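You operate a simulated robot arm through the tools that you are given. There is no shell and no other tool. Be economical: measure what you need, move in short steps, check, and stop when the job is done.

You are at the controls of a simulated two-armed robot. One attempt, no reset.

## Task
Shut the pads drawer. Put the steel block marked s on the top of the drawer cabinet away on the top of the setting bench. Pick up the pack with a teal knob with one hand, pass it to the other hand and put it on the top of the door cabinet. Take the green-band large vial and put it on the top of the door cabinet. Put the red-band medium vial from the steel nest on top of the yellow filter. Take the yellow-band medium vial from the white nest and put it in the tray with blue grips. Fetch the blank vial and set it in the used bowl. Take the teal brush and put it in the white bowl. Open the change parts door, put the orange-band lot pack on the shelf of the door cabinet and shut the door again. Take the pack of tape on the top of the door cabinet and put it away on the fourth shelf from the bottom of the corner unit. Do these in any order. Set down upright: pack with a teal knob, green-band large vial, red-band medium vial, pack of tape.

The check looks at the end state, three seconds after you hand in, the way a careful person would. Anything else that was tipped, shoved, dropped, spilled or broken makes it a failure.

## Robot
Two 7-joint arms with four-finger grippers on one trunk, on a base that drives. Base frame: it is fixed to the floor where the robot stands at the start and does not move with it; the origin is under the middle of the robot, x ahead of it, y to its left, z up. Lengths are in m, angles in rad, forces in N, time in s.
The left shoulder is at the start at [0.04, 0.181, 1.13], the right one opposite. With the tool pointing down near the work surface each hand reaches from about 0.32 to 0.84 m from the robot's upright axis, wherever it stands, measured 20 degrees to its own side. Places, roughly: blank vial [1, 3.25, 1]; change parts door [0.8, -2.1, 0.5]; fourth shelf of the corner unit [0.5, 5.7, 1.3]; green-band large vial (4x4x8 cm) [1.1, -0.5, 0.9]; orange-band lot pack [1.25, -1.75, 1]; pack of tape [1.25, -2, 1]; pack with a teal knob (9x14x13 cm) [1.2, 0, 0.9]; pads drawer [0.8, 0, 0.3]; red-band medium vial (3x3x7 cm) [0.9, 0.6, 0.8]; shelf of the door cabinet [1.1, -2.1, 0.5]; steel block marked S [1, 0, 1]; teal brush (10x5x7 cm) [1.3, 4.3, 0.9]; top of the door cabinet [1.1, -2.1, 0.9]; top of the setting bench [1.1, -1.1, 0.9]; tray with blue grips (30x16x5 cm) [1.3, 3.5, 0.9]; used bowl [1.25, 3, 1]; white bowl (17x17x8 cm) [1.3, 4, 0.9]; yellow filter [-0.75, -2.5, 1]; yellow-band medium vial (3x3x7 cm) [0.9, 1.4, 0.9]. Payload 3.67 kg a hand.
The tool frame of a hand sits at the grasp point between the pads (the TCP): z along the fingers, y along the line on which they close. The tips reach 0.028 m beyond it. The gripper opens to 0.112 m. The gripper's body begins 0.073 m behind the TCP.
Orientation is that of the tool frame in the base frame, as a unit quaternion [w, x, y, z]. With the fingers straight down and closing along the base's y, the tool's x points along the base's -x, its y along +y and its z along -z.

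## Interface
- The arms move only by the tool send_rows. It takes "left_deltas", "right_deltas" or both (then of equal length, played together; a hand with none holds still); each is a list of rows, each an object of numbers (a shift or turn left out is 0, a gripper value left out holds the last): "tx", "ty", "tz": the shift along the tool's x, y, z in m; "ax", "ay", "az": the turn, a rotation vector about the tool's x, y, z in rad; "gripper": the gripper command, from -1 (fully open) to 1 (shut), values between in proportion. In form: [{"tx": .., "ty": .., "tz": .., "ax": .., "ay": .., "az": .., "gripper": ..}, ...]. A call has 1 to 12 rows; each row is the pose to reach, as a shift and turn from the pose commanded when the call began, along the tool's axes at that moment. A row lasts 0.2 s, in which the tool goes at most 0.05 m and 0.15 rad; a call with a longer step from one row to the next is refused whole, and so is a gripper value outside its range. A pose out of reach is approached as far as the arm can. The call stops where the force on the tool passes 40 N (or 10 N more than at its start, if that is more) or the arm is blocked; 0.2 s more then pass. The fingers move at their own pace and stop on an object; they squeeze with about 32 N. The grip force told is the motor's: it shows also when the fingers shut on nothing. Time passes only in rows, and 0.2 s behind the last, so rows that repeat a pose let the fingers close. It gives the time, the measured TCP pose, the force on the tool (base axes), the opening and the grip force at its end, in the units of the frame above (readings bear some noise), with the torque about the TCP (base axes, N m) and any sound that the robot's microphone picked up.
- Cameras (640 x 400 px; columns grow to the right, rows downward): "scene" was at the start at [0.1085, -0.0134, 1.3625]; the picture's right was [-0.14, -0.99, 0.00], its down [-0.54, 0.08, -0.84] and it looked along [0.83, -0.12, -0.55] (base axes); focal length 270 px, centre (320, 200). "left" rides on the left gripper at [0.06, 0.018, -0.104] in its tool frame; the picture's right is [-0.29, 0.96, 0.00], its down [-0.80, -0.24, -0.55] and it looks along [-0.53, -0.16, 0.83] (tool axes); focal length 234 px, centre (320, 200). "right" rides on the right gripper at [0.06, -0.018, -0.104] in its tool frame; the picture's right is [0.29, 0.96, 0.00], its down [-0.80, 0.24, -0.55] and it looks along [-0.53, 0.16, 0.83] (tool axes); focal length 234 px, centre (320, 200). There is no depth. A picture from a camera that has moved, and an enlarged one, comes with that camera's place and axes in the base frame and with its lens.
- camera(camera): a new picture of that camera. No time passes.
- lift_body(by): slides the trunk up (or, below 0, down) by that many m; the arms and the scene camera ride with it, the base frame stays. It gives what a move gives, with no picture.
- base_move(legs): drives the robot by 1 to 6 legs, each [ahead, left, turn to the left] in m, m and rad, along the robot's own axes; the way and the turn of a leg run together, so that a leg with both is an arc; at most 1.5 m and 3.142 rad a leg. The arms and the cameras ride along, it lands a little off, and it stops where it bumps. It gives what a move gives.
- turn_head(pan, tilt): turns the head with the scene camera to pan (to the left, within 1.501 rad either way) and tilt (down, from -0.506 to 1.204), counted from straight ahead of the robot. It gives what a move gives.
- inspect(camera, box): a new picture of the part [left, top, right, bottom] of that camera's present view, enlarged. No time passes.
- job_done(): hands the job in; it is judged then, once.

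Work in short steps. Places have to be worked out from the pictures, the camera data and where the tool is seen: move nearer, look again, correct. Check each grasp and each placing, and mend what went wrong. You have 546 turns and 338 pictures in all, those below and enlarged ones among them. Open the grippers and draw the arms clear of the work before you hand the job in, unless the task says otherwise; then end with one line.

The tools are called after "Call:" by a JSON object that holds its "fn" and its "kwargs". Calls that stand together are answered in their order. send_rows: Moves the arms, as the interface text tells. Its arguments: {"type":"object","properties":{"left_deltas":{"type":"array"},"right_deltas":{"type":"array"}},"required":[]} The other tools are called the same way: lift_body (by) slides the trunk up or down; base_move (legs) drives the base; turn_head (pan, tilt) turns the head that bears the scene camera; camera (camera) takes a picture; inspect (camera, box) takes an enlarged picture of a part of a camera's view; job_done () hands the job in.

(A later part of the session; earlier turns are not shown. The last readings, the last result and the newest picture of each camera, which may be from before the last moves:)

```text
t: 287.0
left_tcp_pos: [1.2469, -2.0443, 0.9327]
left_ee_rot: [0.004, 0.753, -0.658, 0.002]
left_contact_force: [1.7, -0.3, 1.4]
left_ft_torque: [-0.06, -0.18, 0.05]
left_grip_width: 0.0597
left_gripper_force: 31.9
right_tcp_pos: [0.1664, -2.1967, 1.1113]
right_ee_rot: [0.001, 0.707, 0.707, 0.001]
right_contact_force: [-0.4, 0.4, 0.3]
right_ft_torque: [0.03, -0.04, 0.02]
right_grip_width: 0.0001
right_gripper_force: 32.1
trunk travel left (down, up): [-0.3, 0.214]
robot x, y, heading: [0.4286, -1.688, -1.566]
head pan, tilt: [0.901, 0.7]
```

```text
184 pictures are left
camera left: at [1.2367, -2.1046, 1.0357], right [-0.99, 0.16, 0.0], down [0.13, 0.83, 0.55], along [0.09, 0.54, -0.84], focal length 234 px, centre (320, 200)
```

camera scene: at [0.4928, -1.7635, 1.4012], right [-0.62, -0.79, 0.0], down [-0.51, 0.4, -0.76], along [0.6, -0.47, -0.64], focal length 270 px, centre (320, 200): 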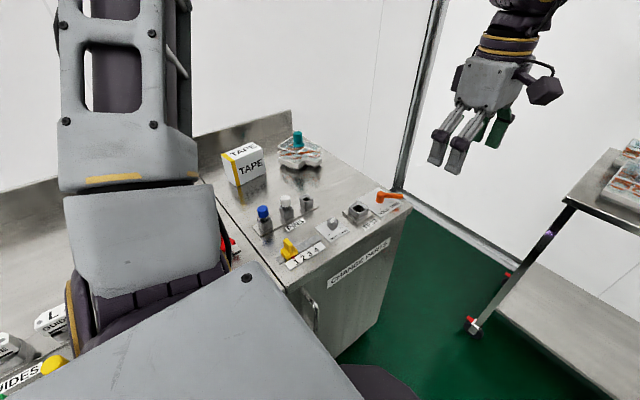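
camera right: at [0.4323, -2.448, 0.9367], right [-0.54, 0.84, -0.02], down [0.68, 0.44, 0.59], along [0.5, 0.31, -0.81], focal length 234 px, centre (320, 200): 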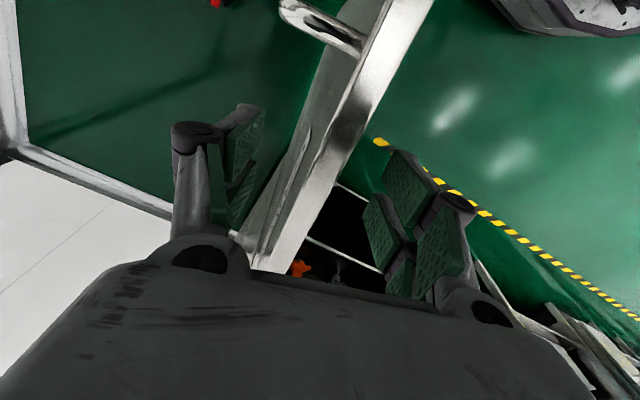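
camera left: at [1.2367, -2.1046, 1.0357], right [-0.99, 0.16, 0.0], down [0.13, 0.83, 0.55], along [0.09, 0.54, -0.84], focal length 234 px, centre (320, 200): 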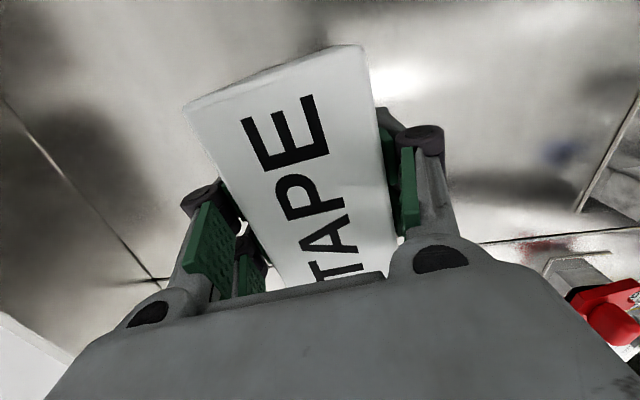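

Gripped at 60 mm. I lift it, bring it in while turning it, and back the base 0.29 m along the bench.

Call:
{"fn": "send_rows", "kwargs": {"left_deltas": [{"tz": -0.04}, {"tz": -0.08}, {"tz": -0.12}, {"tz": -0.16}, {"tz": -0.19}]}}

Call:
{"fn": "send_rows", "kwargs": {"left_deltas": [{"ty": 0.03, "az": 0.14}, {"ty": 0.06, "az": 0.285}, {"ty": 0.09, "az": 0.43}, {"ty": 0.12, "az": 0.57}, {"ty": 0.15, "az": 0.715}, {"ty": 0.18, "az": 0.86}, {"ty": 0.21, "az": 1.0}, {"ty": 0.24, "az": 1.14}, {"ty": 0.27, "az": 1.285}, {"ty": 0.3, "az": 1.43}, {"ty": 0.32, "az": 1.57}, {"ty": 0.33, "az": 1.709}]}}

Call:
{"fn": "base_move", "kwargs": {"legs": [[-0.29, 0, 0]]}}

Call:
{"fn": "camera", "kwargs": {"camera": "scene"}}

```text
t: 288.2
left_tcp_pos: [1.2473, -2.0436, 1.1225]
left_ee_rot: [0.003, 0.753, -0.658, 0.002]
left_contact_force: [-0.3, 0.2, -2.5]
left_ft_torque: [-0.01, -0.02, -0.02]
left_grip_width: 0.0598
left_gripper_force: 31.3
right_tcp_pos: [0.1668, -2.1962, 1.112]
right_ee_rot: [0.002, 0.707, 0.707, 0.002]
right_contact_force: [-0.6, 0.2, 0.8]
right_ft_torque: [0.0, 0.02, 0.01]
right_grip_width: 0.0
right_gripper_force: 32.0
trunk travel left (down, up): [-0.3, 0.214]
robot x, y, heading: [0.4241, -1.6901, -1.569]
head pan, tilt: [0.901, 0.7]
```

```text
t: 290.8
left_tcp_pos: [0.9216, -2.0872, 1.1242]
left_ee_rot: [-0.001, 0.003, 1.0, -0.003]
left_contact_force: [-0.3, -0.4, -2.1]
left_ft_torque: [-0.02, 0.03, 0.0]
left_grip_width: 0.06
left_gripper_force: 32.2
right_tcp_pos: [0.1663, -2.1964, 1.111]
right_ee_rot: [0.002, 0.707, 0.707, 0.001]
right_contact_force: [-0.7, 0.0, 0.0]
right_ft_torque: [0.0, 0.02, 0.0]
right_grip_width: 0.0001
right_gripper_force: 32.3
trunk travel left (down, up): [-0.3, 0.214]
robot x, y, heading: [0.4256, -1.6889, -1.566]
head pan, tilt: [0.901, 0.7]
```

```text
t: 292.9
left_tcp_pos: [0.9183, -1.7947, 1.1242]
left_ee_rot: [-0.001, 0.003, 1.0, -0.004]
left_contact_force: [0.5, 0.5, -2.4]
left_ft_torque: [0.03, 0.0, 0.0]
left_grip_width: 0.0599
left_gripper_force: 32.4
right_tcp_pos: [0.1645, -1.9042, 1.1114]
right_ee_rot: [0.001, 0.707, 0.707, 0.001]
right_contact_force: [1.5, -0.2, 0.5]
right_ft_torque: [0.0, 0.02, 0.0]
right_grip_width: 0.0
right_gripper_force: 31.7
trunk travel left (down, up): [-0.3, 0.214]
robot x, y, heading: [0.4236, -1.397, -1.57]
head pan, tilt: [0.901, 0.7]
```

```text
183 pictures are left
camera scene: at [0.4921, -1.4715, 1.4011], right [-0.62, -0.79, 0.0], down [-0.51, 0.4, -0.76], along [0.6, -0.47, -0.64], focal length 270 px, centre (320, 200)
```

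scene: 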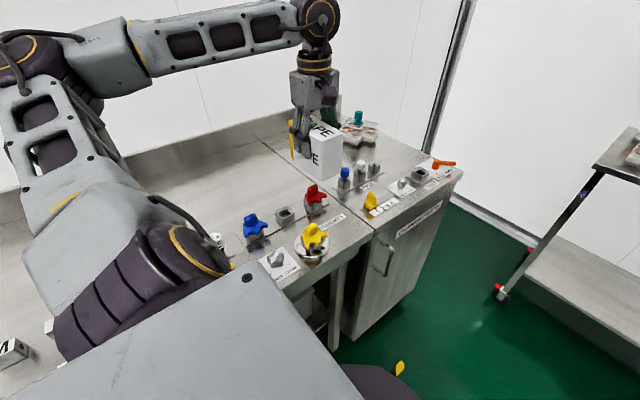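

Setting the tape down upright at about (1.145, -1.70).

Call:
{"fn": "send_rows", "kwargs": {"left_deltas": [{"tx": -0.04, "ty": 0.017}, {"tx": -0.08, "ty": 0.034}, {"tx": -0.12, "ty": 0.05}, {"tx": -0.16, "ty": 0.067}, {"tx": -0.2, "ty": 0.083}, {"tx": -0.227, "ty": 0.095}, {"tx": -0.227, "ty": 0.095, "tz": 0.045}, {"tx": -0.227, "ty": 0.095, "tz": 0.09}, {"tx": -0.227, "ty": 0.095, "tz": 0.135}, {"tx": -0.227, "ty": 0.095, "tz": 0.175}]}}

Call:
{"fn": "send_rows", "kwargs": {"left_deltas": [{"tz": 0.008}, {"tz": 0.014}, {"tz": 0.017}]}}

Call:
{"fn": "inspect", "kwargs": {"camera": "scene", "box": [200, 80, 400, 260]}}

```text
t: 295.1
left_tcp_pos: [1.1477, -1.703, 0.9464]
left_ee_rot: [-0.002, 0.003, 1.0, -0.004]
left_contact_force: [-0.3, 0.2, -2.6]
left_ft_torque: [0.01, 0.01, -0.02]
left_grip_width: 0.0597
left_gripper_force: 31.8
right_tcp_pos: [0.1658, -1.9054, 1.1111]
right_ee_rot: [0.0, 0.707, 0.707, 0.001]
right_contact_force: [0.9, 0.1, -1.0]
right_ft_torque: [0.02, 0.01, -0.01]
right_grip_width: 0.0002
right_gripper_force: 32.4
trunk travel left (down, up): [-0.3, 0.214]
robot x, y, heading: [0.4307, -1.3966, -1.569]
head pan, tilt: [0.901, 0.7]
```

```text
t: 295.9
left_tcp_pos: [1.1453, -1.7021, 0.9328]
left_ee_rot: [0.0, 0.002, 1.0, -0.005]
left_contact_force: [1.8, 0.6, 12.3]
left_ft_torque: [0.49, 0.76, -0.09]
left_grip_width: 0.0597
left_gripper_force: 31.9
right_tcp_pos: [0.164, -1.9032, 1.1127]
right_ee_rot: [0.001, 0.707, 0.707, 0.001]
right_contact_force: [0.6, 0.6, 0.8]
right_ft_torque: [-0.02, -0.01, 0.02]
right_grip_width: 0.0002
right_gripper_force: 32.2
trunk travel left (down, up): [-0.3, 0.214]
robot x, y, heading: [0.4235, -1.3988, -1.568]
head pan, tilt: [0.901, 0.7]
```

```text
2.22 times, centred on (300, 170) of scene
camera zoom: at [0.4908, -1.471, 1.4014], right [-0.62, -0.79, 0.0], down [-0.51, 0.4, -0.77], along [0.6, -0.47, -0.64], focal length 600 px, centre (364, 267)
```

zoom: 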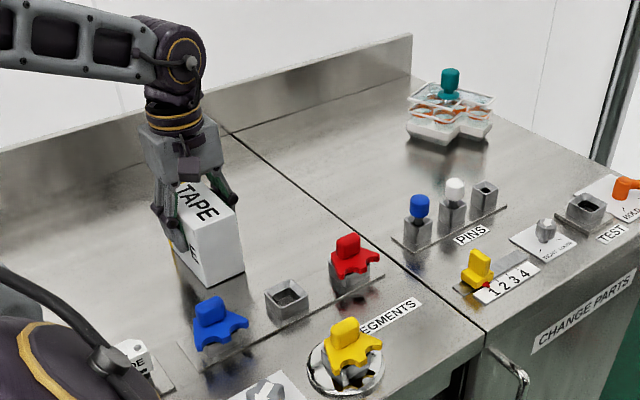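

The tape stands on the bench. I release and lift, then go along the bench for the green-band large vial.

Call:
{"fn": "send_rows", "kwargs": {"left_deltas": [{"gripper": 0.2}, {"gripper": -0.4}, {"gripper": -0.4}, {"tz": -0.04}, {"tz": -0.08}, {"tz": -0.12}, {"tz": -0.16}, {"tz": -0.2}, {"tz": -0.22, "tx": 0.04}, {"tz": -0.22, "tx": 0.08}, {"tz": -0.22, "tx": 0.12}, {"tz": -0.22, "tx": 0.16}]}}

Call:
{"fn": "inspect", "kwargs": {"camera": "scene", "box": [200, 80, 400, 260]}}

Call:
{"fn": "base_move", "kwargs": {"legs": [[0, -0.08, 0], [-1.2, 0, 0], [0, 0.08, 0]]}}

Call:
{"fn": "camera", "kwargs": {"camera": "scene"}}

Call:
{"fn": "camera", "kwargs": {"camera": "left"}}

```text
t: 298.5
left_tcp_pos: [0.9864, -1.6989, 1.1522]
left_ee_rot: [0.0, 0.002, 1.0, -0.004]
left_contact_force: [0.2, -0.7, 0.5]
left_ft_torque: [0.03, -0.01, 0.0]
left_grip_width: 0.0782
left_gripper_force: 0.1
right_tcp_pos: [0.165, -1.9037, 1.1119]
right_ee_rot: [0.002, 0.707, 0.708, 0.001]
right_contact_force: [0.3, 0.2, 0.2]
right_ft_torque: [-0.01, -0.03, -0.03]
right_grip_width: 0.0
right_gripper_force: 32.4
trunk travel left (down, up): [-0.3, 0.214]
robot x, y, heading: [0.4217, -1.3985, -1.569]
head pan, tilt: [0.901, 0.7]
```

```text
2.22 times, centred on (300, 170) of scene
camera zoom: at [0.4908, -1.4712, 1.4012], right [-0.62, -0.79, 0.0], down [-0.51, 0.4, -0.77], along [0.6, -0.47, -0.64], focal length 600 px, centre (364, 267)
```

zoom: 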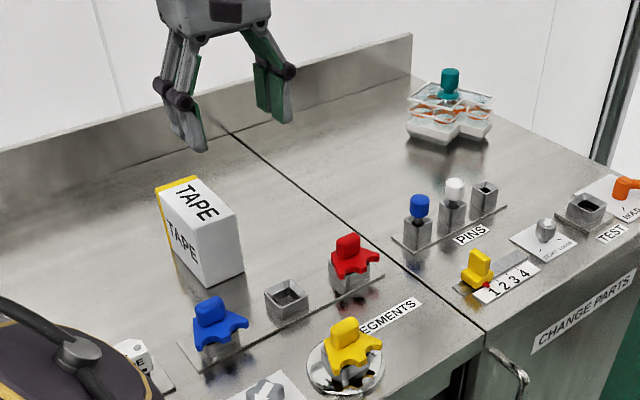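

```text
t: 306.1
left_tcp_pos: [0.9844, -0.4943, 1.1508]
left_ee_rot: [-0.001, 0.003, 1.0, -0.003]
left_contact_force: [1.5, 0.3, -0.9]
left_ft_torque: [0.0, 0.0, 0.02]
left_grip_width: 0.0783
left_gripper_force: 0.0
right_tcp_pos: [0.1619, -0.6979, 1.112]
right_ee_rot: [0.001, 0.708, 0.707, 0.001]
right_contact_force: [0.0, -0.1, 0.7]
right_ft_torque: [-0.01, 0.0, 0.0]
right_grip_width: 0.0
right_gripper_force: 31.6
trunk travel left (down, up): [-0.3, 0.214]
robot x, y, heading: [0.4215, -0.1951, -1.568]
head pan, tilt: [0.901, 0.7]
```

```text
180 pictures are left
camera scene: at [0.4891, -0.2654, 1.4011], right [-0.62, -0.79, 0.0], down [-0.51, 0.4, -0.76], along [0.6, -0.47, -0.64], focal length 270 px, centre (320, 200)
```

scene: 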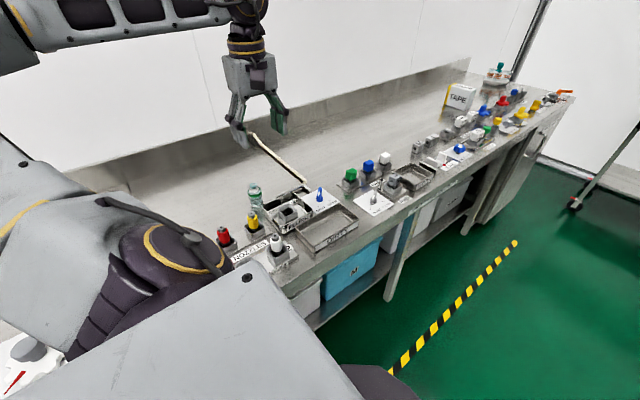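

```text
179 pictures are left
camera left: at [0.9237, -0.4745, 1.2542], right [0.29, 0.96, -0.01], down [0.8, -0.24, 0.55], along [0.53, -0.17, -0.83], focal length 234 px, centre (320, 200)
```

left: 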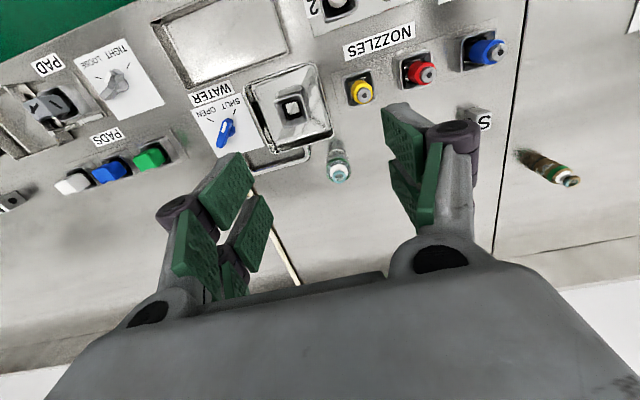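

The green-band vial stands at about (1.082, -0.496) next to a basin with a loop handle. I narrow the opening to 58 mm and move above it.

Call:
{"fn": "send_rows", "kwargs": {"left_deltas": [{"tx": -0.04, "gripper": -0.04}, {"tx": -0.08}, {"tx": -0.098, "ty": -0.001}, {"tx": -0.098, "ty": -0.001, "tz": 0.045}, {"tx": -0.098, "ty": -0.001, "tz": 0.09}, {"tx": -0.098, "ty": -0.001, "tz": 0.13}]}}

Call:
{"fn": "camera", "kwargs": {"camera": "left"}}

Call:
{"fn": "inspect", "kwargs": {"camera": "scene", "box": [200, 100, 360, 260]}}

```text
t: 307.5
left_tcp_pos: [1.0798, -0.4958, 1.0207]
left_ee_rot: [-0.002, 0.003, 1.0, -0.003]
left_contact_force: [0.1, 0.0, 1.1]
left_ft_torque: [0.0, 0.03, -0.02]
left_grip_width: 0.0582
left_gripper_force: 0.1
right_tcp_pos: [0.1623, -0.6974, 1.1115]
right_ee_rot: [0.001, 0.707, 0.707, 0.001]
right_contact_force: [-0.4, -0.9, 1.2]
right_ft_torque: [0.0, -0.02, 0.03]
right_grip_width: 0.0
right_gripper_force: 32.0
trunk travel left (down, up): [-0.3, 0.214]
robot x, y, heading: [0.4219, -0.1911, -1.569]
head pan, tilt: [0.901, 0.7]
```

```text
178 pictures are left
camera left: at [1.0203, -0.4769, 1.1238], right [0.29, 0.96, -0.01], down [0.8, -0.24, 0.55], along [0.53, -0.17, -0.83], focal length 234 px, centre (320, 200)
```

left: 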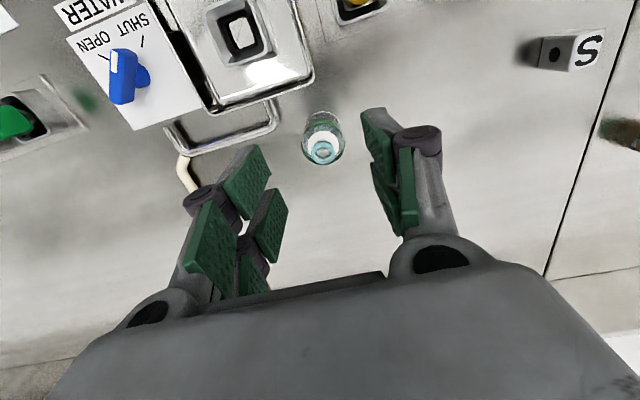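

```text
2.50 times, centred on (280, 180) of scene
camera zoom: at [0.4887, -0.266, 1.4011], right [-0.62, -0.79, 0.0], down [-0.51, 0.4, -0.76], along [0.6, -0.47, -0.64], focal length 675 px, centre (420, 250)
```

zoom: 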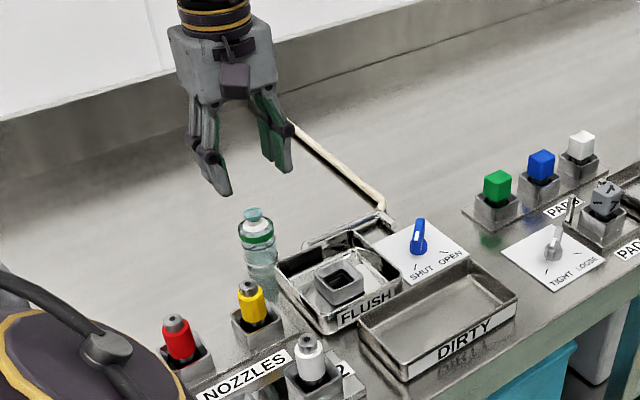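

Shift 8 mm forward, descend around the vial and close.

Call:
{"fn": "send_rows", "kwargs": {"left_deltas": [{"tx": -0.008, "ty": -0.001, "tz": 0.04}, {"tx": -0.008, "ty": -0.001, "tz": 0.08}, {"tx": -0.008, "ty": -0.001, "tz": 0.118}, {"tx": -0.008, "ty": -0.001, "tz": 0.118}]}}

Call:
{"fn": "camera", "kwargs": {"camera": "left"}}

```text
t: 308.5
left_tcp_pos: [1.0892, -0.4969, 0.9027]
left_ee_rot: [-0.002, 0.002, 1.0, -0.004]
left_contact_force: [-0.8, 0.4, 0.0]
left_ft_torque: [-0.01, -0.02, 0.01]
left_grip_width: 0.0581
left_gripper_force: 0.1
right_tcp_pos: [0.1623, -0.698, 1.1116]
right_ee_rot: [0.0, 0.707, 0.707, 0.001]
right_contact_force: [-0.3, 0.1, 0.3]
right_ft_torque: [-0.06, 0.0, 0.01]
right_grip_width: 0.0
right_gripper_force: 31.8
trunk travel left (down, up): [-0.3, 0.214]
robot x, y, heading: [0.4197, -0.1901, -1.57]
head pan, tilt: [0.901, 0.7]
```

```text
176 pictures are left
camera left: at [1.0287, -0.4782, 1.0056], right [0.29, 0.96, -0.01], down [0.8, -0.24, 0.55], along [0.53, -0.17, -0.83], focal length 234 px, centre (320, 200)
```

left: 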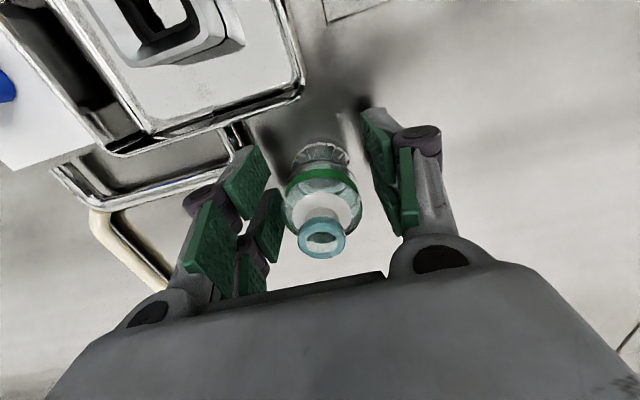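

The vial sits between the pads. Closing and lifting.

Call:
{"fn": "send_rows", "kwargs": {"left_deltas": [{"gripper": 1}, {"gripper": 1}, {"gripper": 1}, {"tz": -0.04}, {"tz": -0.08}, {"tz": -0.12}, {"tz": -0.16}, {"tz": -0.2}]}}

Call:
{"fn": "camera", "kwargs": {"camera": "left"}}

```text
t: 310.3
left_tcp_pos: [1.0897, -0.4966, 1.1026]
left_ee_rot: [-0.002, 0.002, 1.0, -0.004]
left_contact_force: [-0.5, -0.4, 0.3]
left_ft_torque: [-0.04, -0.03, 0.03]
left_grip_width: 0.0378
left_gripper_force: 31.6
right_tcp_pos: [0.1611, -0.6976, 1.1121]
right_ee_rot: [0.001, 0.708, 0.706, 0.001]
right_contact_force: [-0.3, 0.0, 0.4]
right_ft_torque: [0.02, 0.01, 0.01]
right_grip_width: 0.0003
right_gripper_force: 31.9
trunk travel left (down, up): [-0.3, 0.214]
robot x, y, heading: [0.4208, -0.1967, -1.567]
head pan, tilt: [0.901, 0.7]
```

```text
175 pictures are left
camera left: at [1.0295, -0.4776, 1.2062], right [0.29, 0.96, -0.01], down [0.8, -0.24, 0.55], along [0.53, -0.17, -0.83], focal length 234 px, centre (320, 200)
```

left: 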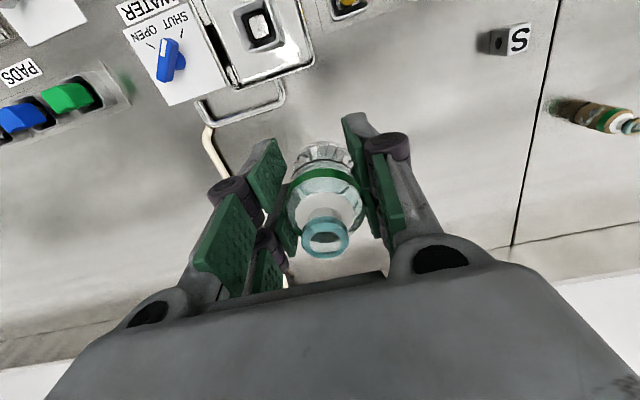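

Held, upright. I drive along to the door cabinet.

Call:
{"fn": "base_move", "kwargs": {"legs": [[0, -0.06, 0], [1.0, 0, 0], [0.53, 0, 0], [0, 0.06, 0]]}}

Call:
{"fn": "camera", "kwargs": {"camera": "scene"}}

Call:
{"fn": "camera", "kwargs": {"camera": "left"}}

```text
t: 319.6
left_tcp_pos: [1.0864, -2.0369, 1.1028]
left_ee_rot: [-0.001, 0.004, 1.0, -0.003]
left_contact_force: [-0.8, -0.2, -0.8]
left_ft_torque: [-0.01, 0.02, 0.01]
left_grip_width: 0.0377
left_gripper_force: 31.8
right_tcp_pos: [0.1571, -2.2359, 1.1109]
right_ee_rot: [0.001, 0.709, 0.705, 0.002]
right_contact_force: [-0.2, 0.1, -0.2]
right_ft_torque: [-0.02, -0.03, 0.0]
right_grip_width: 0.0
right_gripper_force: 32.1
trunk travel left (down, up): [-0.3, 0.214]
robot x, y, heading: [0.4218, -1.729, -1.572]
head pan, tilt: [0.901, 0.7]
```

```text
174 pictures are left
camera scene: at [0.4859, -1.8042, 1.4012], right [-0.62, -0.78, 0.0], down [-0.5, 0.4, -0.77], along [0.6, -0.48, -0.64], focal length 270 px, centre (320, 200)
```

scene: 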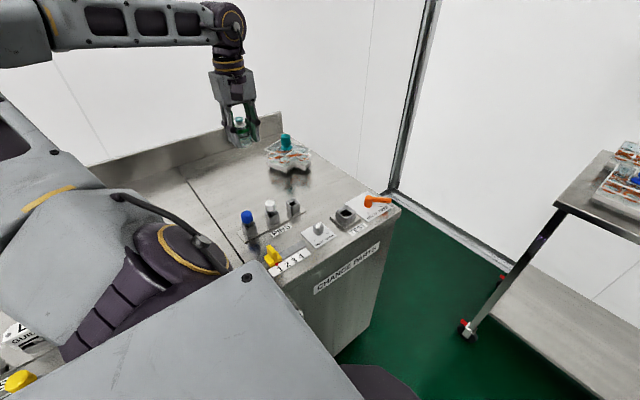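

```text
173 pictures are left
camera left: at [1.0264, -2.0182, 1.2059], right [0.3, 0.95, -0.01], down [0.8, -0.24, 0.55], along [0.53, -0.17, -0.83], focal length 234 px, centre (320, 200)
```

left: 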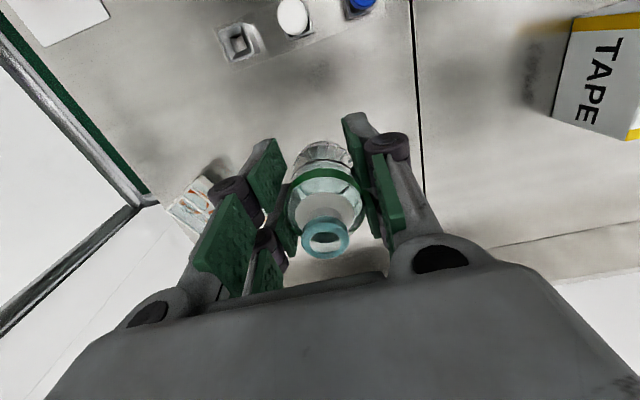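

I extend 9 cm and lower the vial onto the free cabinet top at (1.175, -2.037).

Call:
{"fn": "send_rows", "kwargs": {"left_deltas": [{"tx": -0.045}, {"tx": -0.09}, {"tx": -0.09, "tz": 0.045}, {"tx": -0.09, "tz": 0.09}, {"tx": -0.09, "tz": 0.135}, {"tx": -0.09, "tz": 0.175}, {"tx": -0.09, "tz": 0.19}, {"tx": -0.09, "tz": 0.197}, {"tx": -0.09, "tz": 0.201}]}}

```text
t: 321.6
left_tcp_pos: [1.1762, -2.039, 0.9019]
left_ee_rot: [0.0, 0.004, 1.0, -0.004]
left_contact_force: [0.0, 0.3, 4.0]
left_ft_torque: [0.07, -0.04, -0.01]
left_grip_width: 0.0379
left_gripper_force: 32.1
right_tcp_pos: [0.1577, -2.2344, 1.1115]
right_ee_rot: [0.002, 0.709, 0.705, 0.001]
right_contact_force: [-0.1, 0.8, 0.1]
right_ft_torque: [0.01, 0.02, 0.01]
right_grip_width: 0.0001
right_gripper_force: 32.4
trunk travel left (down, up): [-0.3, 0.214]
robot x, y, heading: [0.4212, -1.7298, -1.572]
head pan, tilt: [0.901, 0.7]
```

It's on the surface. I open gently and rise.

Call:
{"fn": "send_rows", "kwargs": {"left_deltas": [{"gripper": 0.2}, {"gripper": 0.0}, {"gripper": 0.0}, {"tz": -0.04}, {"tz": -0.08}, {"tz": -0.12}, {"tz": -0.16}, {"tz": -0.2}, {"tz": -0.22, "tx": 0.04}, {"tz": -0.22, "tx": 0.09}]}}

Call:
{"fn": "inspect", "kwargs": {"camera": "scene", "box": [170, 80, 410, 280]}}

```text
t: 323.8
left_tcp_pos: [1.0862, -2.0363, 1.1233]
left_ee_rot: [-0.002, 0.004, 1.0, -0.004]
left_contact_force: [0.4, -0.4, 1.2]
left_ft_torque: [-0.02, 0.0, 0.0]
left_grip_width: 0.0559
left_gripper_force: 0.1
right_tcp_pos: [0.1571, -2.2347, 1.1122]
right_ee_rot: [0.001, 0.709, 0.706, 0.001]
right_contact_force: [-0.2, 0.0, 0.5]
right_ft_torque: [0.01, -0.01, 0.01]
right_grip_width: 0.0
right_gripper_force: 32.2
trunk travel left (down, up): [-0.3, 0.214]
robot x, y, heading: [0.422, -1.7309, -1.564]
head pan, tilt: [0.901, 0.7]
```

```text
2.00 times, centred on (290, 180) of scene
camera zoom: at [0.4855, -1.8035, 1.4012], right [-0.62, -0.78, 0.0], down [-0.5, 0.4, -0.77], along [0.6, -0.48, -0.64], focal length 540 px, centre (380, 240)
```

zoom: 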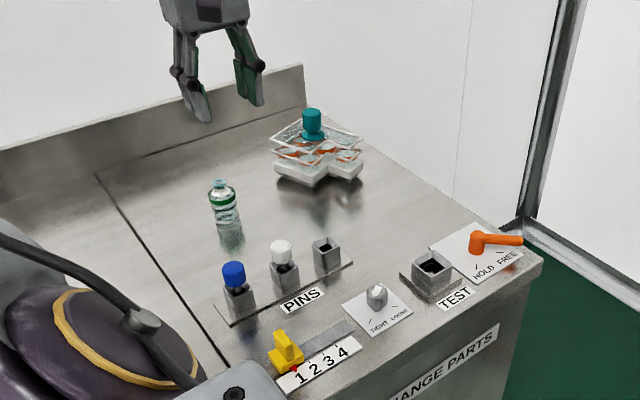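

The green vial stands upright there. While here, I look toward the yellow filter at about (-0.75, -2.5).

Call:
{"fn": "turn_head", "kwargs": {"pan": -1.0, "tilt": 0.4}}

Call:
{"fn": "camera", "kwargs": {"camera": "scene"}}

```text
t: 325.7
left_tcp_pos: [1.0892, -2.0365, 1.1209]
left_ee_rot: [-0.001, 0.005, 1.0, -0.004]
left_contact_force: [0.4, 0.0, 0.8]
left_ft_torque: [0.0, 0.06, 0.03]
left_grip_width: 0.0558
left_gripper_force: 0.0
right_tcp_pos: [0.1583, -2.2353, 1.1123]
right_ee_rot: [0.001, 0.709, 0.705, 0.002]
right_contact_force: [0.2, 0.8, 0.3]
right_ft_torque: [-0.02, 0.02, 0.0]
right_grip_width: 0.0
right_gripper_force: 31.9
trunk travel left (down, up): [-0.3, 0.214]
robot x, y, heading: [0.4219, -1.7322, -1.574]
head pan, tilt: [-1.0, 0.4]
```

```text
171 pictures are left
camera scene: at [0.3423, -1.8011, 1.428], right [-0.54, 0.84, 0.0], down [0.33, 0.21, -0.92], along [-0.78, -0.5, -0.39], focal length 270 px, centre (320, 200)
```

scene: 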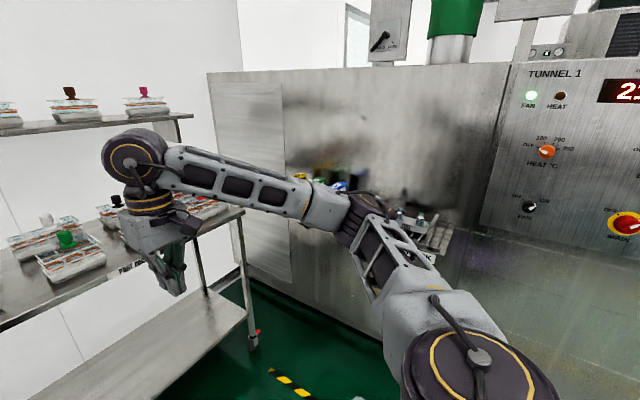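

The filters lie in a recess of the tunnel machine; I'll examine them when I bring the vial. Now I tuck the left arm and drive to the READY cart for the red-band vial.

Call:
{"fn": "send_rows", "kwargs": {"left_deltas": [{"tx": 0.045}, {"tx": 0.09}, {"tx": 0.135, "az": 0.1}, {"tx": 0.175, "ty": -0.01, "az": 0.22}, {"tx": 0.215, "ty": -0.02, "az": 0.34}, {"tx": 0.255, "ty": -0.03, "az": 0.46}, {"tx": 0.295, "ty": -0.05, "az": 0.58}, {"tx": 0.335, "ty": -0.07, "az": 0.7}, {"tx": 0.37, "ty": -0.09, "az": 0.82}, {"tx": 0.4, "ty": -0.12, "az": 0.94}, {"tx": 0.43, "ty": -0.15, "az": 1.06}, {"tx": 0.45, "ty": -0.18, "az": 1.18}]}}

Call:
{"fn": "base_move", "kwargs": {"legs": [[0, -0.5, 0], [0, 0, 1.5708], [0, 1.4, 0], [0, 0.75, 0]]}}

Call:
{"fn": "turn_head", "kwargs": {"pan": 0.2, "tilt": 0.6}}

Call:
{"fn": "camera", "kwargs": {"camera": "scene"}}

```text
t: 328.3
left_tcp_pos: [0.6341, -2.2153, 1.1227]
left_ee_rot: [0.001, 0.561, 0.828, -0.002]
left_contact_force: [0.1, -0.5, 0.2]
left_ft_torque: [0.04, -0.04, 0.01]
left_grip_width: 0.0557
left_gripper_force: 0.2
right_tcp_pos: [0.1565, -2.2369, 1.1106]
right_ee_rot: [0.0, 0.709, 0.705, 0.003]
right_contact_force: [1.0, -0.3, -0.3]
right_ft_torque: [0.03, 0.0, 0.0]
right_grip_width: 0.0
right_gripper_force: 32.3
trunk travel left (down, up): [-0.3, 0.214]
robot x, y, heading: [0.421, -1.7254, -1.568]
head pan, tilt: [-1.0, 0.4]
```

```text
t: 346.1
left_tcp_pos: [0.4034, 0.6448, 1.1238]
left_ee_rot: [0.003, -0.191, 0.982, -0.002]
left_contact_force: [0.7, -0.1, 0.0]
left_ft_torque: [-0.01, 0.02, -0.03]
left_grip_width: 0.056
left_gripper_force: 0.0
right_tcp_pos: [0.4296, 0.1678, 1.1128]
right_ee_rot: [0.001, 0.0, 1.0, 0.002]
right_contact_force: [0.2, -0.1, 0.0]
right_ft_torque: [0.01, -0.04, -0.01]
right_grip_width: 0.0
right_gripper_force: 32.4
trunk travel left (down, up): [-0.3, 0.214]
robot x, y, heading: [-0.0787, 0.4287, 0.006]
head pan, tilt: [-1.0, 0.4]
```

```text
t: 347.5
left_tcp_pos: [0.4046, 0.6448, 1.1236]
left_ee_rot: [0.003, -0.192, 0.981, -0.002]
left_contact_force: [0.7, 0.1, 0.7]
left_ft_torque: [-0.02, -0.03, -0.01]
left_grip_width: 0.0558
left_gripper_force: 0.0
right_tcp_pos: [0.4293, 0.1687, 1.1111]
right_ee_rot: [0.0, -0.001, 1.0, 0.001]
right_contact_force: [0.1, -0.4, 0.4]
right_ft_torque: [0.04, -0.01, -0.01]
right_grip_width: 0.0
right_gripper_force: 32.2
trunk travel left (down, up): [-0.3, 0.214]
robot x, y, heading: [-0.0784, 0.4292, -0.0]
head pan, tilt: [0.201, 0.6]
```

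```text
170 pictures are left
camera scene: at [0.029, 0.4446, 1.4098], right [0.2, -0.98, 0.0], down [-0.55, -0.11, -0.82], along [0.81, 0.17, -0.57], focal length 270 px, centre (320, 200)
```

scene: 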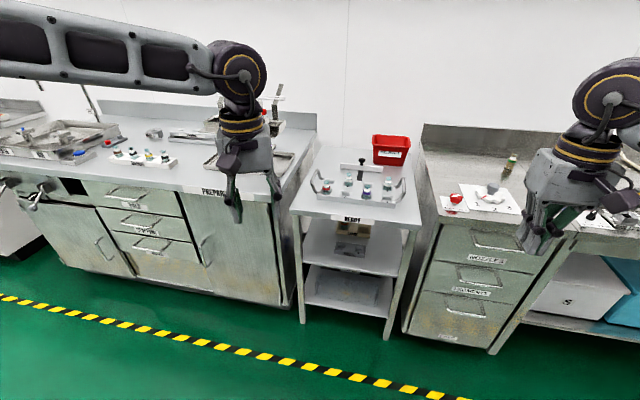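

Call:
{"fn": "inspect", "kwargs": {"camera": "scene", "box": [280, 120, 440, 230]}}

Call:
{"fn": "inspect", "kwargs": {"camera": "scene", "box": [80, 110, 240, 220]}}

```text
3.64 times, centred on (360, 175) of scene
camera zoom: at [0.029, 0.4446, 1.4098], right [0.2, -0.98, 0.0], down [-0.55, -0.11, -0.82], along [0.81, 0.17, -0.57], focal length 982 px, centre (174, 291)
```

zoom: 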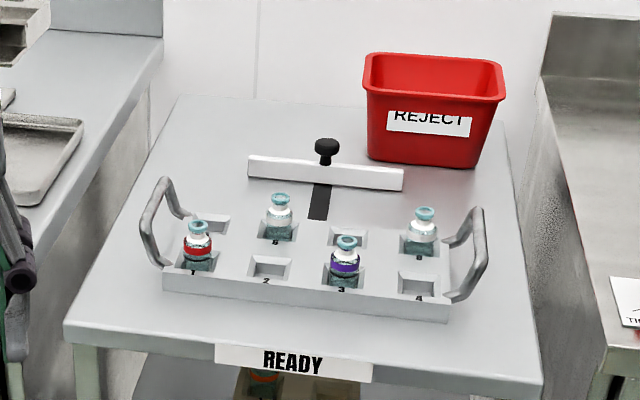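

```text
3.64 times, centred on (160, 165) of scene
camera zoom: at [0.029, 0.4446, 1.4098], right [0.2, -0.98, 0.0], down [-0.55, -0.11, -0.82], along [0.81, 0.17, -0.57], focal length 982 px, centre (902, 327)
```

zoom: 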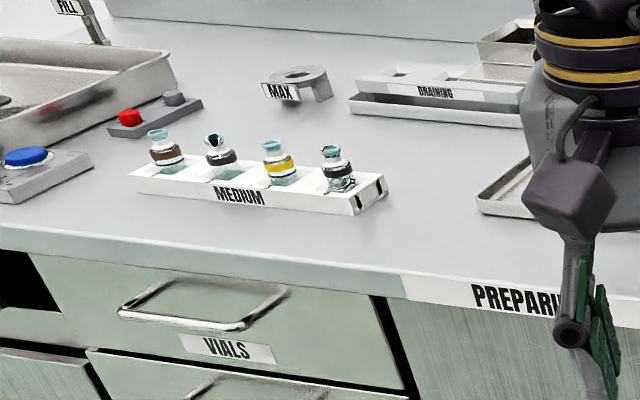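

The red-band vial is in slot 1 next to a loop handle, so I'll close along x. I drive in, then turn the hand and move above it.

Call:
{"fn": "base_move", "kwargs": {"legs": [[0.28, 0, 0]]}}

Call:
{"fn": "send_rows", "kwargs": {"left_deltas": [{"az": -0.13, "gripper": -0.1}, {"az": -0.26}, {"az": -0.39}, {"az": -0.52}, {"az": -0.65}, {"az": -0.78}, {"az": -0.91}, {"az": -1.04}, {"az": -1.186}]}}

Call:
{"fn": "camera", "kwargs": {"camera": "left"}}

Call:
{"fn": "turn_head", "kwargs": {"pan": 0.2, "tilt": 0.8}}

Call:
{"fn": "camera", "kwargs": {"camera": "scene"}}

```text
t: 349.4
left_tcp_pos: [0.6796, 0.6464, 1.1238]
left_ee_rot: [0.004, -0.192, 0.981, -0.001]
left_contact_force: [0.4, -0.6, -0.2]
left_ft_torque: [-0.03, 0.06, -0.04]
left_grip_width: 0.0559
left_gripper_force: 0.0
right_tcp_pos: [0.7055, 0.1703, 1.1116]
right_ee_rot: [0.0, -0.001, 1.0, 0.001]
right_contact_force: [1.6, 0.3, 0.0]
right_ft_torque: [0.04, 0.03, 0.06]
right_grip_width: 0.0
right_gripper_force: 32.0
trunk travel left (down, up): [-0.3, 0.214]
robot x, y, heading: [0.2018, 0.4296, 0.006]
head pan, tilt: [0.201, 0.6]
```

```text
t: 351.4
left_tcp_pos: [0.6795, 0.6465, 1.1252]
left_ee_rot: [-0.002, 0.709, -0.705, 0.002]
left_contact_force: [-0.1, -0.6, -1.1]
left_ft_torque: [0.03, 0.0, -0.04]
left_grip_width: 0.0616
left_gripper_force: 0.0
right_tcp_pos: [0.7058, 0.1693, 1.1127]
right_ee_rot: [0.0, -0.001, 1.0, 0.001]
right_contact_force: [-0.4, -0.3, -0.2]
right_ft_torque: [-0.02, -0.03, 0.0]
right_grip_width: 0.0002
right_gripper_force: 31.6
trunk travel left (down, up): [-0.3, 0.214]
robot x, y, heading: [0.1986, 0.4262, 0.007]
head pan, tilt: [0.201, 0.6]
```

```text
167 pictures are left
camera left: at [0.661, 0.5874, 1.2276], right [-0.96, 0.28, -0.01], down [0.23, 0.8, 0.55], along [0.16, 0.53, -0.83], focal length 234 px, centre (320, 200)
```

left: 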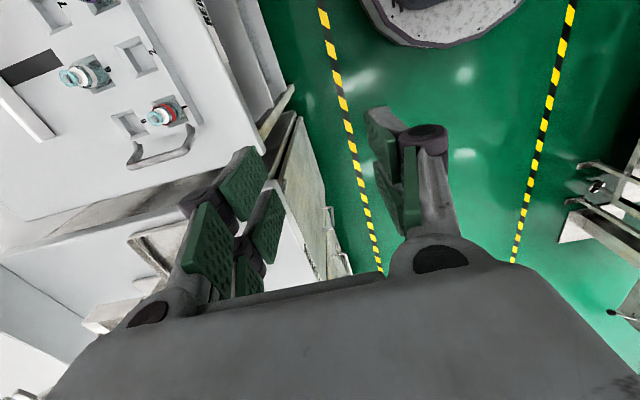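

```text
t: 352.2
left_tcp_pos: [0.6806, 0.6471, 1.1247]
left_ee_rot: [-0.002, 0.709, -0.705, 0.003]
left_contact_force: [-0.1, 0.8, 0.3]
left_ft_torque: [-0.01, -0.03, 0.0]
left_grip_width: 0.0616
left_gripper_force: 0.2
right_tcp_pos: [0.7064, 0.1708, 1.1116]
right_ee_rot: [0.0, 0.0, 1.0, 0.001]
right_contact_force: [-0.5, 0.2, 0.2]
right_ft_torque: [0.01, 0.01, 0.0]
right_grip_width: 0.0
right_gripper_force: 32.1
trunk travel left (down, up): [-0.3, 0.214]
robot x, y, heading: [0.197, 0.4314, 0.004]
head pan, tilt: [0.201, 0.799]
```

```text
166 pictures are left
camera scene: at [0.2976, 0.4449, 1.393], right [0.21, -0.98, 0.0], down [-0.7, -0.15, -0.7], along [0.68, 0.14, -0.72], focal length 270 px, centre (320, 200)
```

scene: 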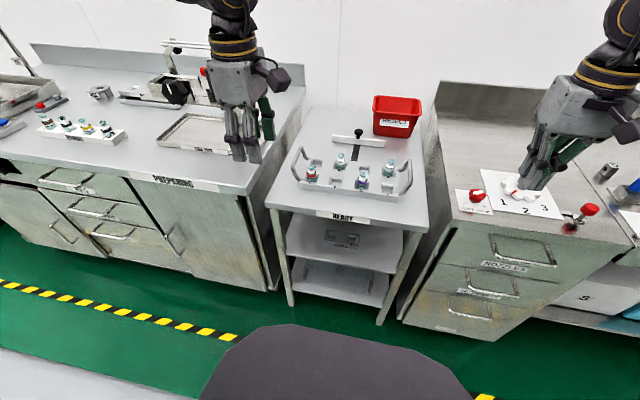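

Triangulated, the vial's cap top is at about (0.92, 0.604, 0.868). I move above it.

Call:
{"fn": "send_rows", "kwargs": {"left_deltas": [{"tx": 0.008, "ty": -0.04}, {"tx": 0.015, "ty": -0.08}, {"tx": 0.022, "ty": -0.12}, {"tx": 0.03, "ty": -0.16}, {"tx": 0.037, "ty": -0.2}, {"tx": 0.043, "ty": -0.24}, {"tx": 0.043, "ty": -0.24, "tz": 0.045}, {"tx": 0.043, "ty": -0.24, "tz": 0.09}, {"tx": 0.043, "ty": -0.24, "tz": 0.15}]}}

```text
refused: row 9 steps farther than a row can; nothing moved
```

Call:
{"fn": "send_rows", "kwargs": {"left_deltas": [{"tx": 0.008, "ty": -0.04}, {"tx": 0.015, "ty": -0.08}, {"tx": 0.022, "ty": -0.12}, {"tx": 0.03, "ty": -0.16}, {"tx": 0.037, "ty": -0.2}, {"tx": 0.043, "ty": -0.24}, {"tx": 0.043, "ty": -0.24, "tz": 0.045}, {"tx": 0.043, "ty": -0.24, "tz": 0.09}, {"tx": 0.043, "ty": -0.24, "tz": 0.13}, {"tx": 0.043, "ty": -0.24, "tz": 0.16}]}}

Call:
{"fn": "camera", "kwargs": {"camera": "left"}}

Call:
{"fn": "inspect", "kwargs": {"camera": "scene", "box": [250, 90, 430, 240]}}

```text
t: 354.4
left_tcp_pos: [0.8579, 0.645, 0.9859]
left_ee_rot: [-0.002, 0.709, -0.705, 0.004]
left_contact_force: [0.2, 0.7, 0.8]
left_ft_torque: [0.01, 0.02, -0.02]
left_grip_width: 0.0615
left_gripper_force: 0.0
left hand out of reach, approached as far as the arm can: row 5, 6, 7, 8, 9, 10
right_tcp_pos: [0.7075, 0.1706, 1.111]
right_ee_rot: [0.0, -0.001, 1.0, 0.001]
right_contact_force: [0.5, 0.7, 0.7]
right_ft_torque: [0.01, 0.01, -0.01]
right_grip_width: 0.0
right_gripper_force: 31.9
trunk travel left (down, up): [-0.3, 0.214]
robot x, y, heading: [0.1978, 0.4319, -0.0]
head pan, tilt: [0.201, 0.799]
```

```text
165 pictures are left
camera left: at [0.8396, 0.5853, 1.0894], right [-0.96, 0.28, -0.01], down [0.23, 0.8, 0.55], along [0.16, 0.53, -0.83], focal length 234 px, centre (320, 200)
```

left: 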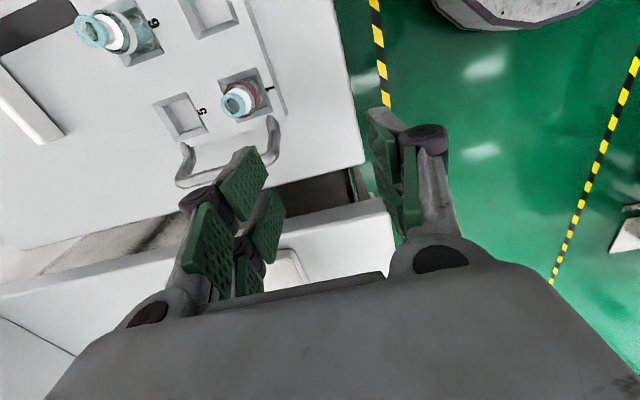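

```text
2.67 times, centred on (340, 165) of scene
camera zoom: at [0.2981, 0.445, 1.3929], right [0.21, -0.98, 0.0], down [-0.7, -0.15, -0.7], along [0.68, 0.14, -0.72], focal length 720 px, centre (267, 293)
```

zoom: 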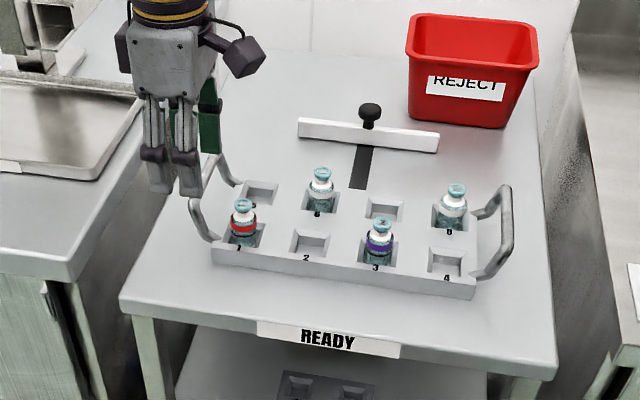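

Closing along x is at the roll limit here. Between the vial and the handle there's a gap of about 23 mm, so I'll close along y with a 44-mm opening. Turning back and positioning.

Call:
{"fn": "send_rows", "kwargs": {"left_deltas": [{"az": 0.14, "gripper": 0.2}, {"az": 0.28}, {"az": 0.42}, {"az": 0.56}, {"az": 0.7}, {"az": 0.84}, {"az": 0.98}, {"az": 1.12}, {"az": 1.26}, {"az": 1.4}, {"az": 1.5}, {"az": 1.567}]}}

Call:
{"fn": "send_rows", "kwargs": {"left_deltas": [{"tx": -0.02, "ty": -0.02}, {"tx": -0.04, "ty": -0.035}, {"tx": -0.056, "ty": -0.041}, {"tx": -0.056, "ty": -0.041, "tz": 0.03}]}}

Call:
{"fn": "camera", "kwargs": {"camera": "left"}}

```text
t: 357.0
left_tcp_pos: [0.859, 0.6452, 0.9849]
left_ee_rot: [0.004, -0.003, 1.0, -0.001]
left_contact_force: [0.3, -0.8, -0.7]
left_ft_torque: [-0.01, -0.02, 0.01]
left_grip_width: 0.045
left_gripper_force: 0.0
right_tcp_pos: [0.7057, 0.1697, 1.1115]
right_ee_rot: [0.0, -0.001, 1.0, 0.001]
right_contact_force: [0.1, -0.2, -0.2]
right_ft_torque: [-0.01, 0.0, 0.02]
right_grip_width: 0.0
right_gripper_force: 32.2
trunk travel left (down, up): [-0.3, 0.214]
robot x, y, heading: [0.1953, 0.4254, 0.002]
head pan, tilt: [0.201, 0.799]
```

```text
t: 358.0
left_tcp_pos: [0.8566, 0.645, 0.9757]
left_ee_rot: [0.004, -0.004, 1.0, -0.002]
left_contact_force: [-0.6, 0.0, 0.0]
left_ft_torque: [-0.01, 0.0, 0.02]
left_grip_width: 0.0449
left_gripper_force: 0.1
left hand out of reach, approached as far as the arm can: row 1, 2, 3, 4
right_tcp_pos: [0.7059, 0.1717, 1.1117]
right_ee_rot: [0.001, -0.001, 1.0, 0.002]
right_contact_force: [0.1, 0.7, 0.5]
right_ft_torque: [-0.01, 0.03, 0.04]
right_grip_width: 0.0
right_gripper_force: 32.4
trunk travel left (down, up): [-0.3, 0.214]
robot x, y, heading: [0.1997, 0.427, 0.004]
head pan, tilt: [0.201, 0.799]
```

```text
163 pictures are left
camera left: at [0.7949, 0.6628, 1.0793], right [0.28, 0.96, 0.0], down [0.79, -0.23, 0.56], along [0.54, -0.16, -0.83], focal length 234 px, centre (320, 200)
```

left: 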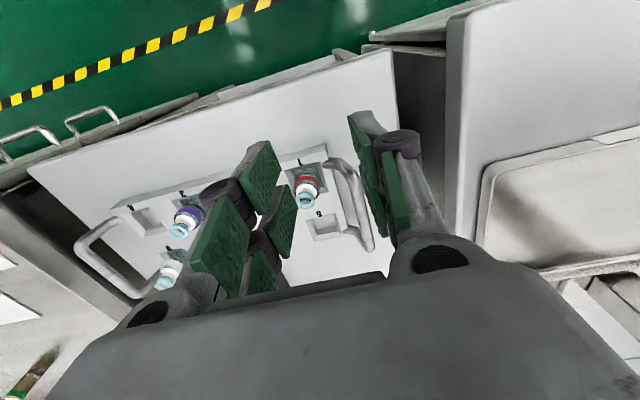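

The reach is short again, which suggests an awkward elbow posture. I retract to a comfortable pose and look at the arm.

Call:
{"fn": "send_rows", "kwargs": {"left_deltas": [{"tz": -0.045}, {"tz": -0.09}, {"tz": -0.13, "tx": 0.02}, {"tz": -0.17, "tx": 0.05}, {"tz": -0.2, "tx": 0.09}, {"tz": -0.22, "tx": 0.13}, {"tz": -0.22, "tx": 0.17}]}}

Call:
{"fn": "turn_head", "kwargs": {"pan": 0.7, "tilt": 0.4}}

Call:
{"fn": "camera", "kwargs": {"camera": "scene"}}

```text
t: 359.6
left_tcp_pos: [0.6835, 0.6427, 1.198]
left_ee_rot: [0.006, -0.004, 1.0, -0.002]
left_contact_force: [0.2, 0.2, -0.1]
left_ft_torque: [0.01, -0.07, 0.0]
left_grip_width: 0.045
left_gripper_force: 0.1
right_tcp_pos: [0.704, 0.1711, 1.1118]
right_ee_rot: [0.001, -0.001, 1.0, 0.001]
right_contact_force: [0.6, -0.1, -0.3]
right_ft_torque: [-0.04, -0.02, -0.03]
right_grip_width: 0.0
right_gripper_force: 32.2
trunk travel left (down, up): [-0.3, 0.214]
robot x, y, heading: [0.2004, 0.4265, 0.009]
head pan, tilt: [0.201, 0.799]
```

```text
t: 360.5
left_tcp_pos: [0.6844, 0.6428, 1.1965]
left_ee_rot: [0.003, -0.003, 1.0, -0.001]
left_contact_force: [0.0, 0.4, 0.4]
left_ft_torque: [-0.01, -0.01, -0.02]
left_grip_width: 0.0447
left_gripper_force: 0.1
right_tcp_pos: [0.7062, 0.1694, 1.1107]
right_ee_rot: [-0.001, -0.001, 1.0, 0.001]
right_contact_force: [0.3, 0.0, -0.1]
right_ft_torque: [0.01, 0.02, -0.02]
right_grip_width: 0.0
right_gripper_force: 32.1
trunk travel left (down, up): [-0.3, 0.214]
robot x, y, heading: [0.195, 0.4278, 0.008]
head pan, tilt: [0.7, 0.4]
```

```text
162 pictures are left
camera scene: at [0.2889, 0.4883, 1.428], right [0.65, -0.76, 0.0], down [-0.3, -0.25, -0.92], along [0.7, 0.6, -0.39], focal length 270 px, centre (320, 200)
```

scene: 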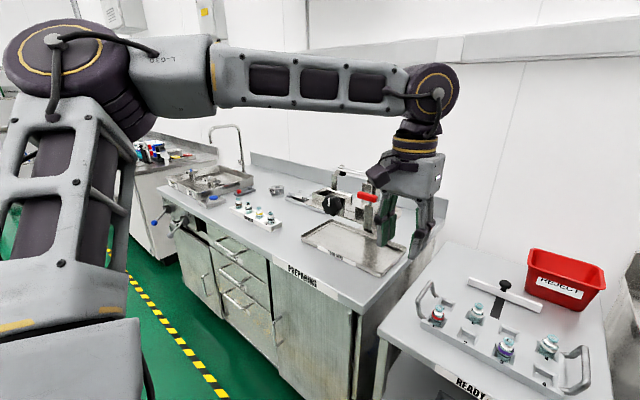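

I simply move the base 8 cm closer instead, with the hand re-centred on the vial's y.

Call:
{"fn": "base_move", "kwargs": {"legs": [[0.085, -0.03, 0]]}}

Call:
{"fn": "send_rows", "kwargs": {"left_deltas": [{"tx": -0.04, "ty": 0.0}, {"tx": -0.08, "ty": 0.0, "tz": 0.02}, {"tx": -0.12, "ty": -0.003, "tz": 0.06}, {"tx": -0.15, "ty": -0.005, "tz": 0.1}, {"tx": -0.155, "ty": -0.007, "tz": 0.145}, {"tx": -0.155, "ty": -0.008, "tz": 0.19}, {"tx": -0.155, "ty": -0.008, "tz": 0.22}]}}

Call:
{"fn": "camera", "kwargs": {"camera": "left"}}

```text
t: 361.6
left_tcp_pos: [0.7708, 0.6131, 1.196]
left_ee_rot: [0.003, -0.004, 1.0, -0.001]
left_contact_force: [-0.3, 0.0, -0.7]
left_ft_torque: [0.03, 0.04, 0.02]
left_grip_width: 0.0449
left_gripper_force: 0.0
right_tcp_pos: [0.7912, 0.1401, 1.1119]
right_ee_rot: [-0.001, -0.001, 1.0, 0.001]
right_contact_force: [-0.3, -0.2, -0.4]
right_ft_torque: [0.02, -0.01, 0.0]
right_grip_width: 0.0001
right_gripper_force: 31.9
trunk travel left (down, up): [-0.3, 0.214]
robot x, y, heading: [0.283, 0.4014, 0.005]
head pan, tilt: [0.7, 0.4]
```

```text
refused: row 3 steps farther than a row can; nothing moved
```

```text
161 pictures are left
camera left: at [0.7092, 0.6301, 1.299], right [0.28, 0.96, 0.0], down [0.79, -0.23, 0.56], along [0.54, -0.16, -0.83], focal length 234 px, centre (320, 200)
```

left: 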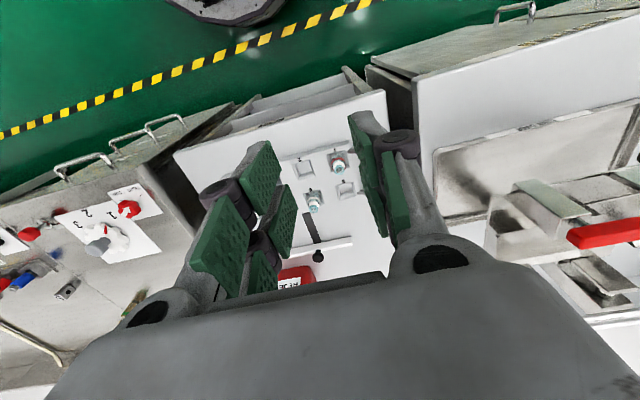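

Call:
{"fn": "send_rows", "kwargs": {"left_deltas": [{"tx": -0.035}, {"tx": -0.07, "tz": 0.02}, {"tx": -0.105, "ty": -0.003, "tz": 0.045}, {"tx": -0.135, "ty": -0.005, "tz": 0.08}, {"tx": -0.147, "ty": -0.007, "tz": 0.12}, {"tx": -0.147, "ty": -0.007, "tz": 0.165}, {"tx": -0.147, "ty": -0.007, "tz": 0.21}, {"tx": -0.147, "ty": -0.007, "tz": 0.245}]}}

Call:
{"fn": "camera", "kwargs": {"camera": "left"}}

```text
t: 363.4
left_tcp_pos: [0.9203, 0.6055, 0.953]
left_ee_rot: [0.004, -0.003, 1.0, -0.002]
left_contact_force: [0.1, -0.3, -0.6]
left_ft_torque: [-0.02, 0.01, -0.02]
left_grip_width: 0.0447
left_gripper_force: 0.0
right_tcp_pos: [0.7907, 0.1408, 1.112]
right_ee_rot: [0.0, -0.001, 1.0, 0.002]
right_contact_force: [0.0, 0.4, 0.0]
right_ft_torque: [-0.02, 0.04, -0.01]
right_grip_width: 0.0001
right_gripper_force: 32.0
trunk travel left (down, up): [-0.3, 0.214]
robot x, y, heading: [0.2822, 0.4028, 0.006]
head pan, tilt: [0.7, 0.4]
```

```text
160 pictures are left
camera left: at [0.8586, 0.6231, 1.055], right [0.28, 0.96, 0.0], down [0.79, -0.23, 0.56], along [0.54, -0.16, -0.83], focal length 234 px, centre (320, 200)
```

left: 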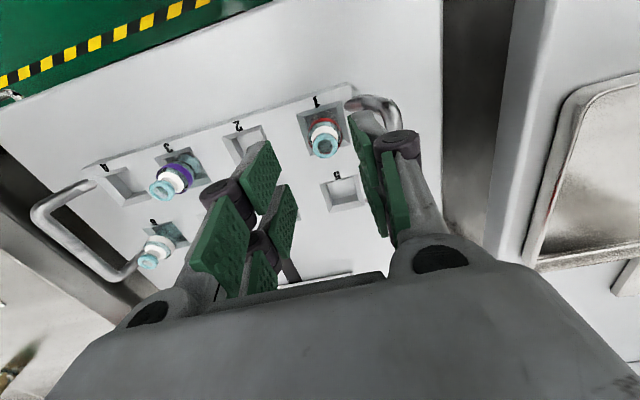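

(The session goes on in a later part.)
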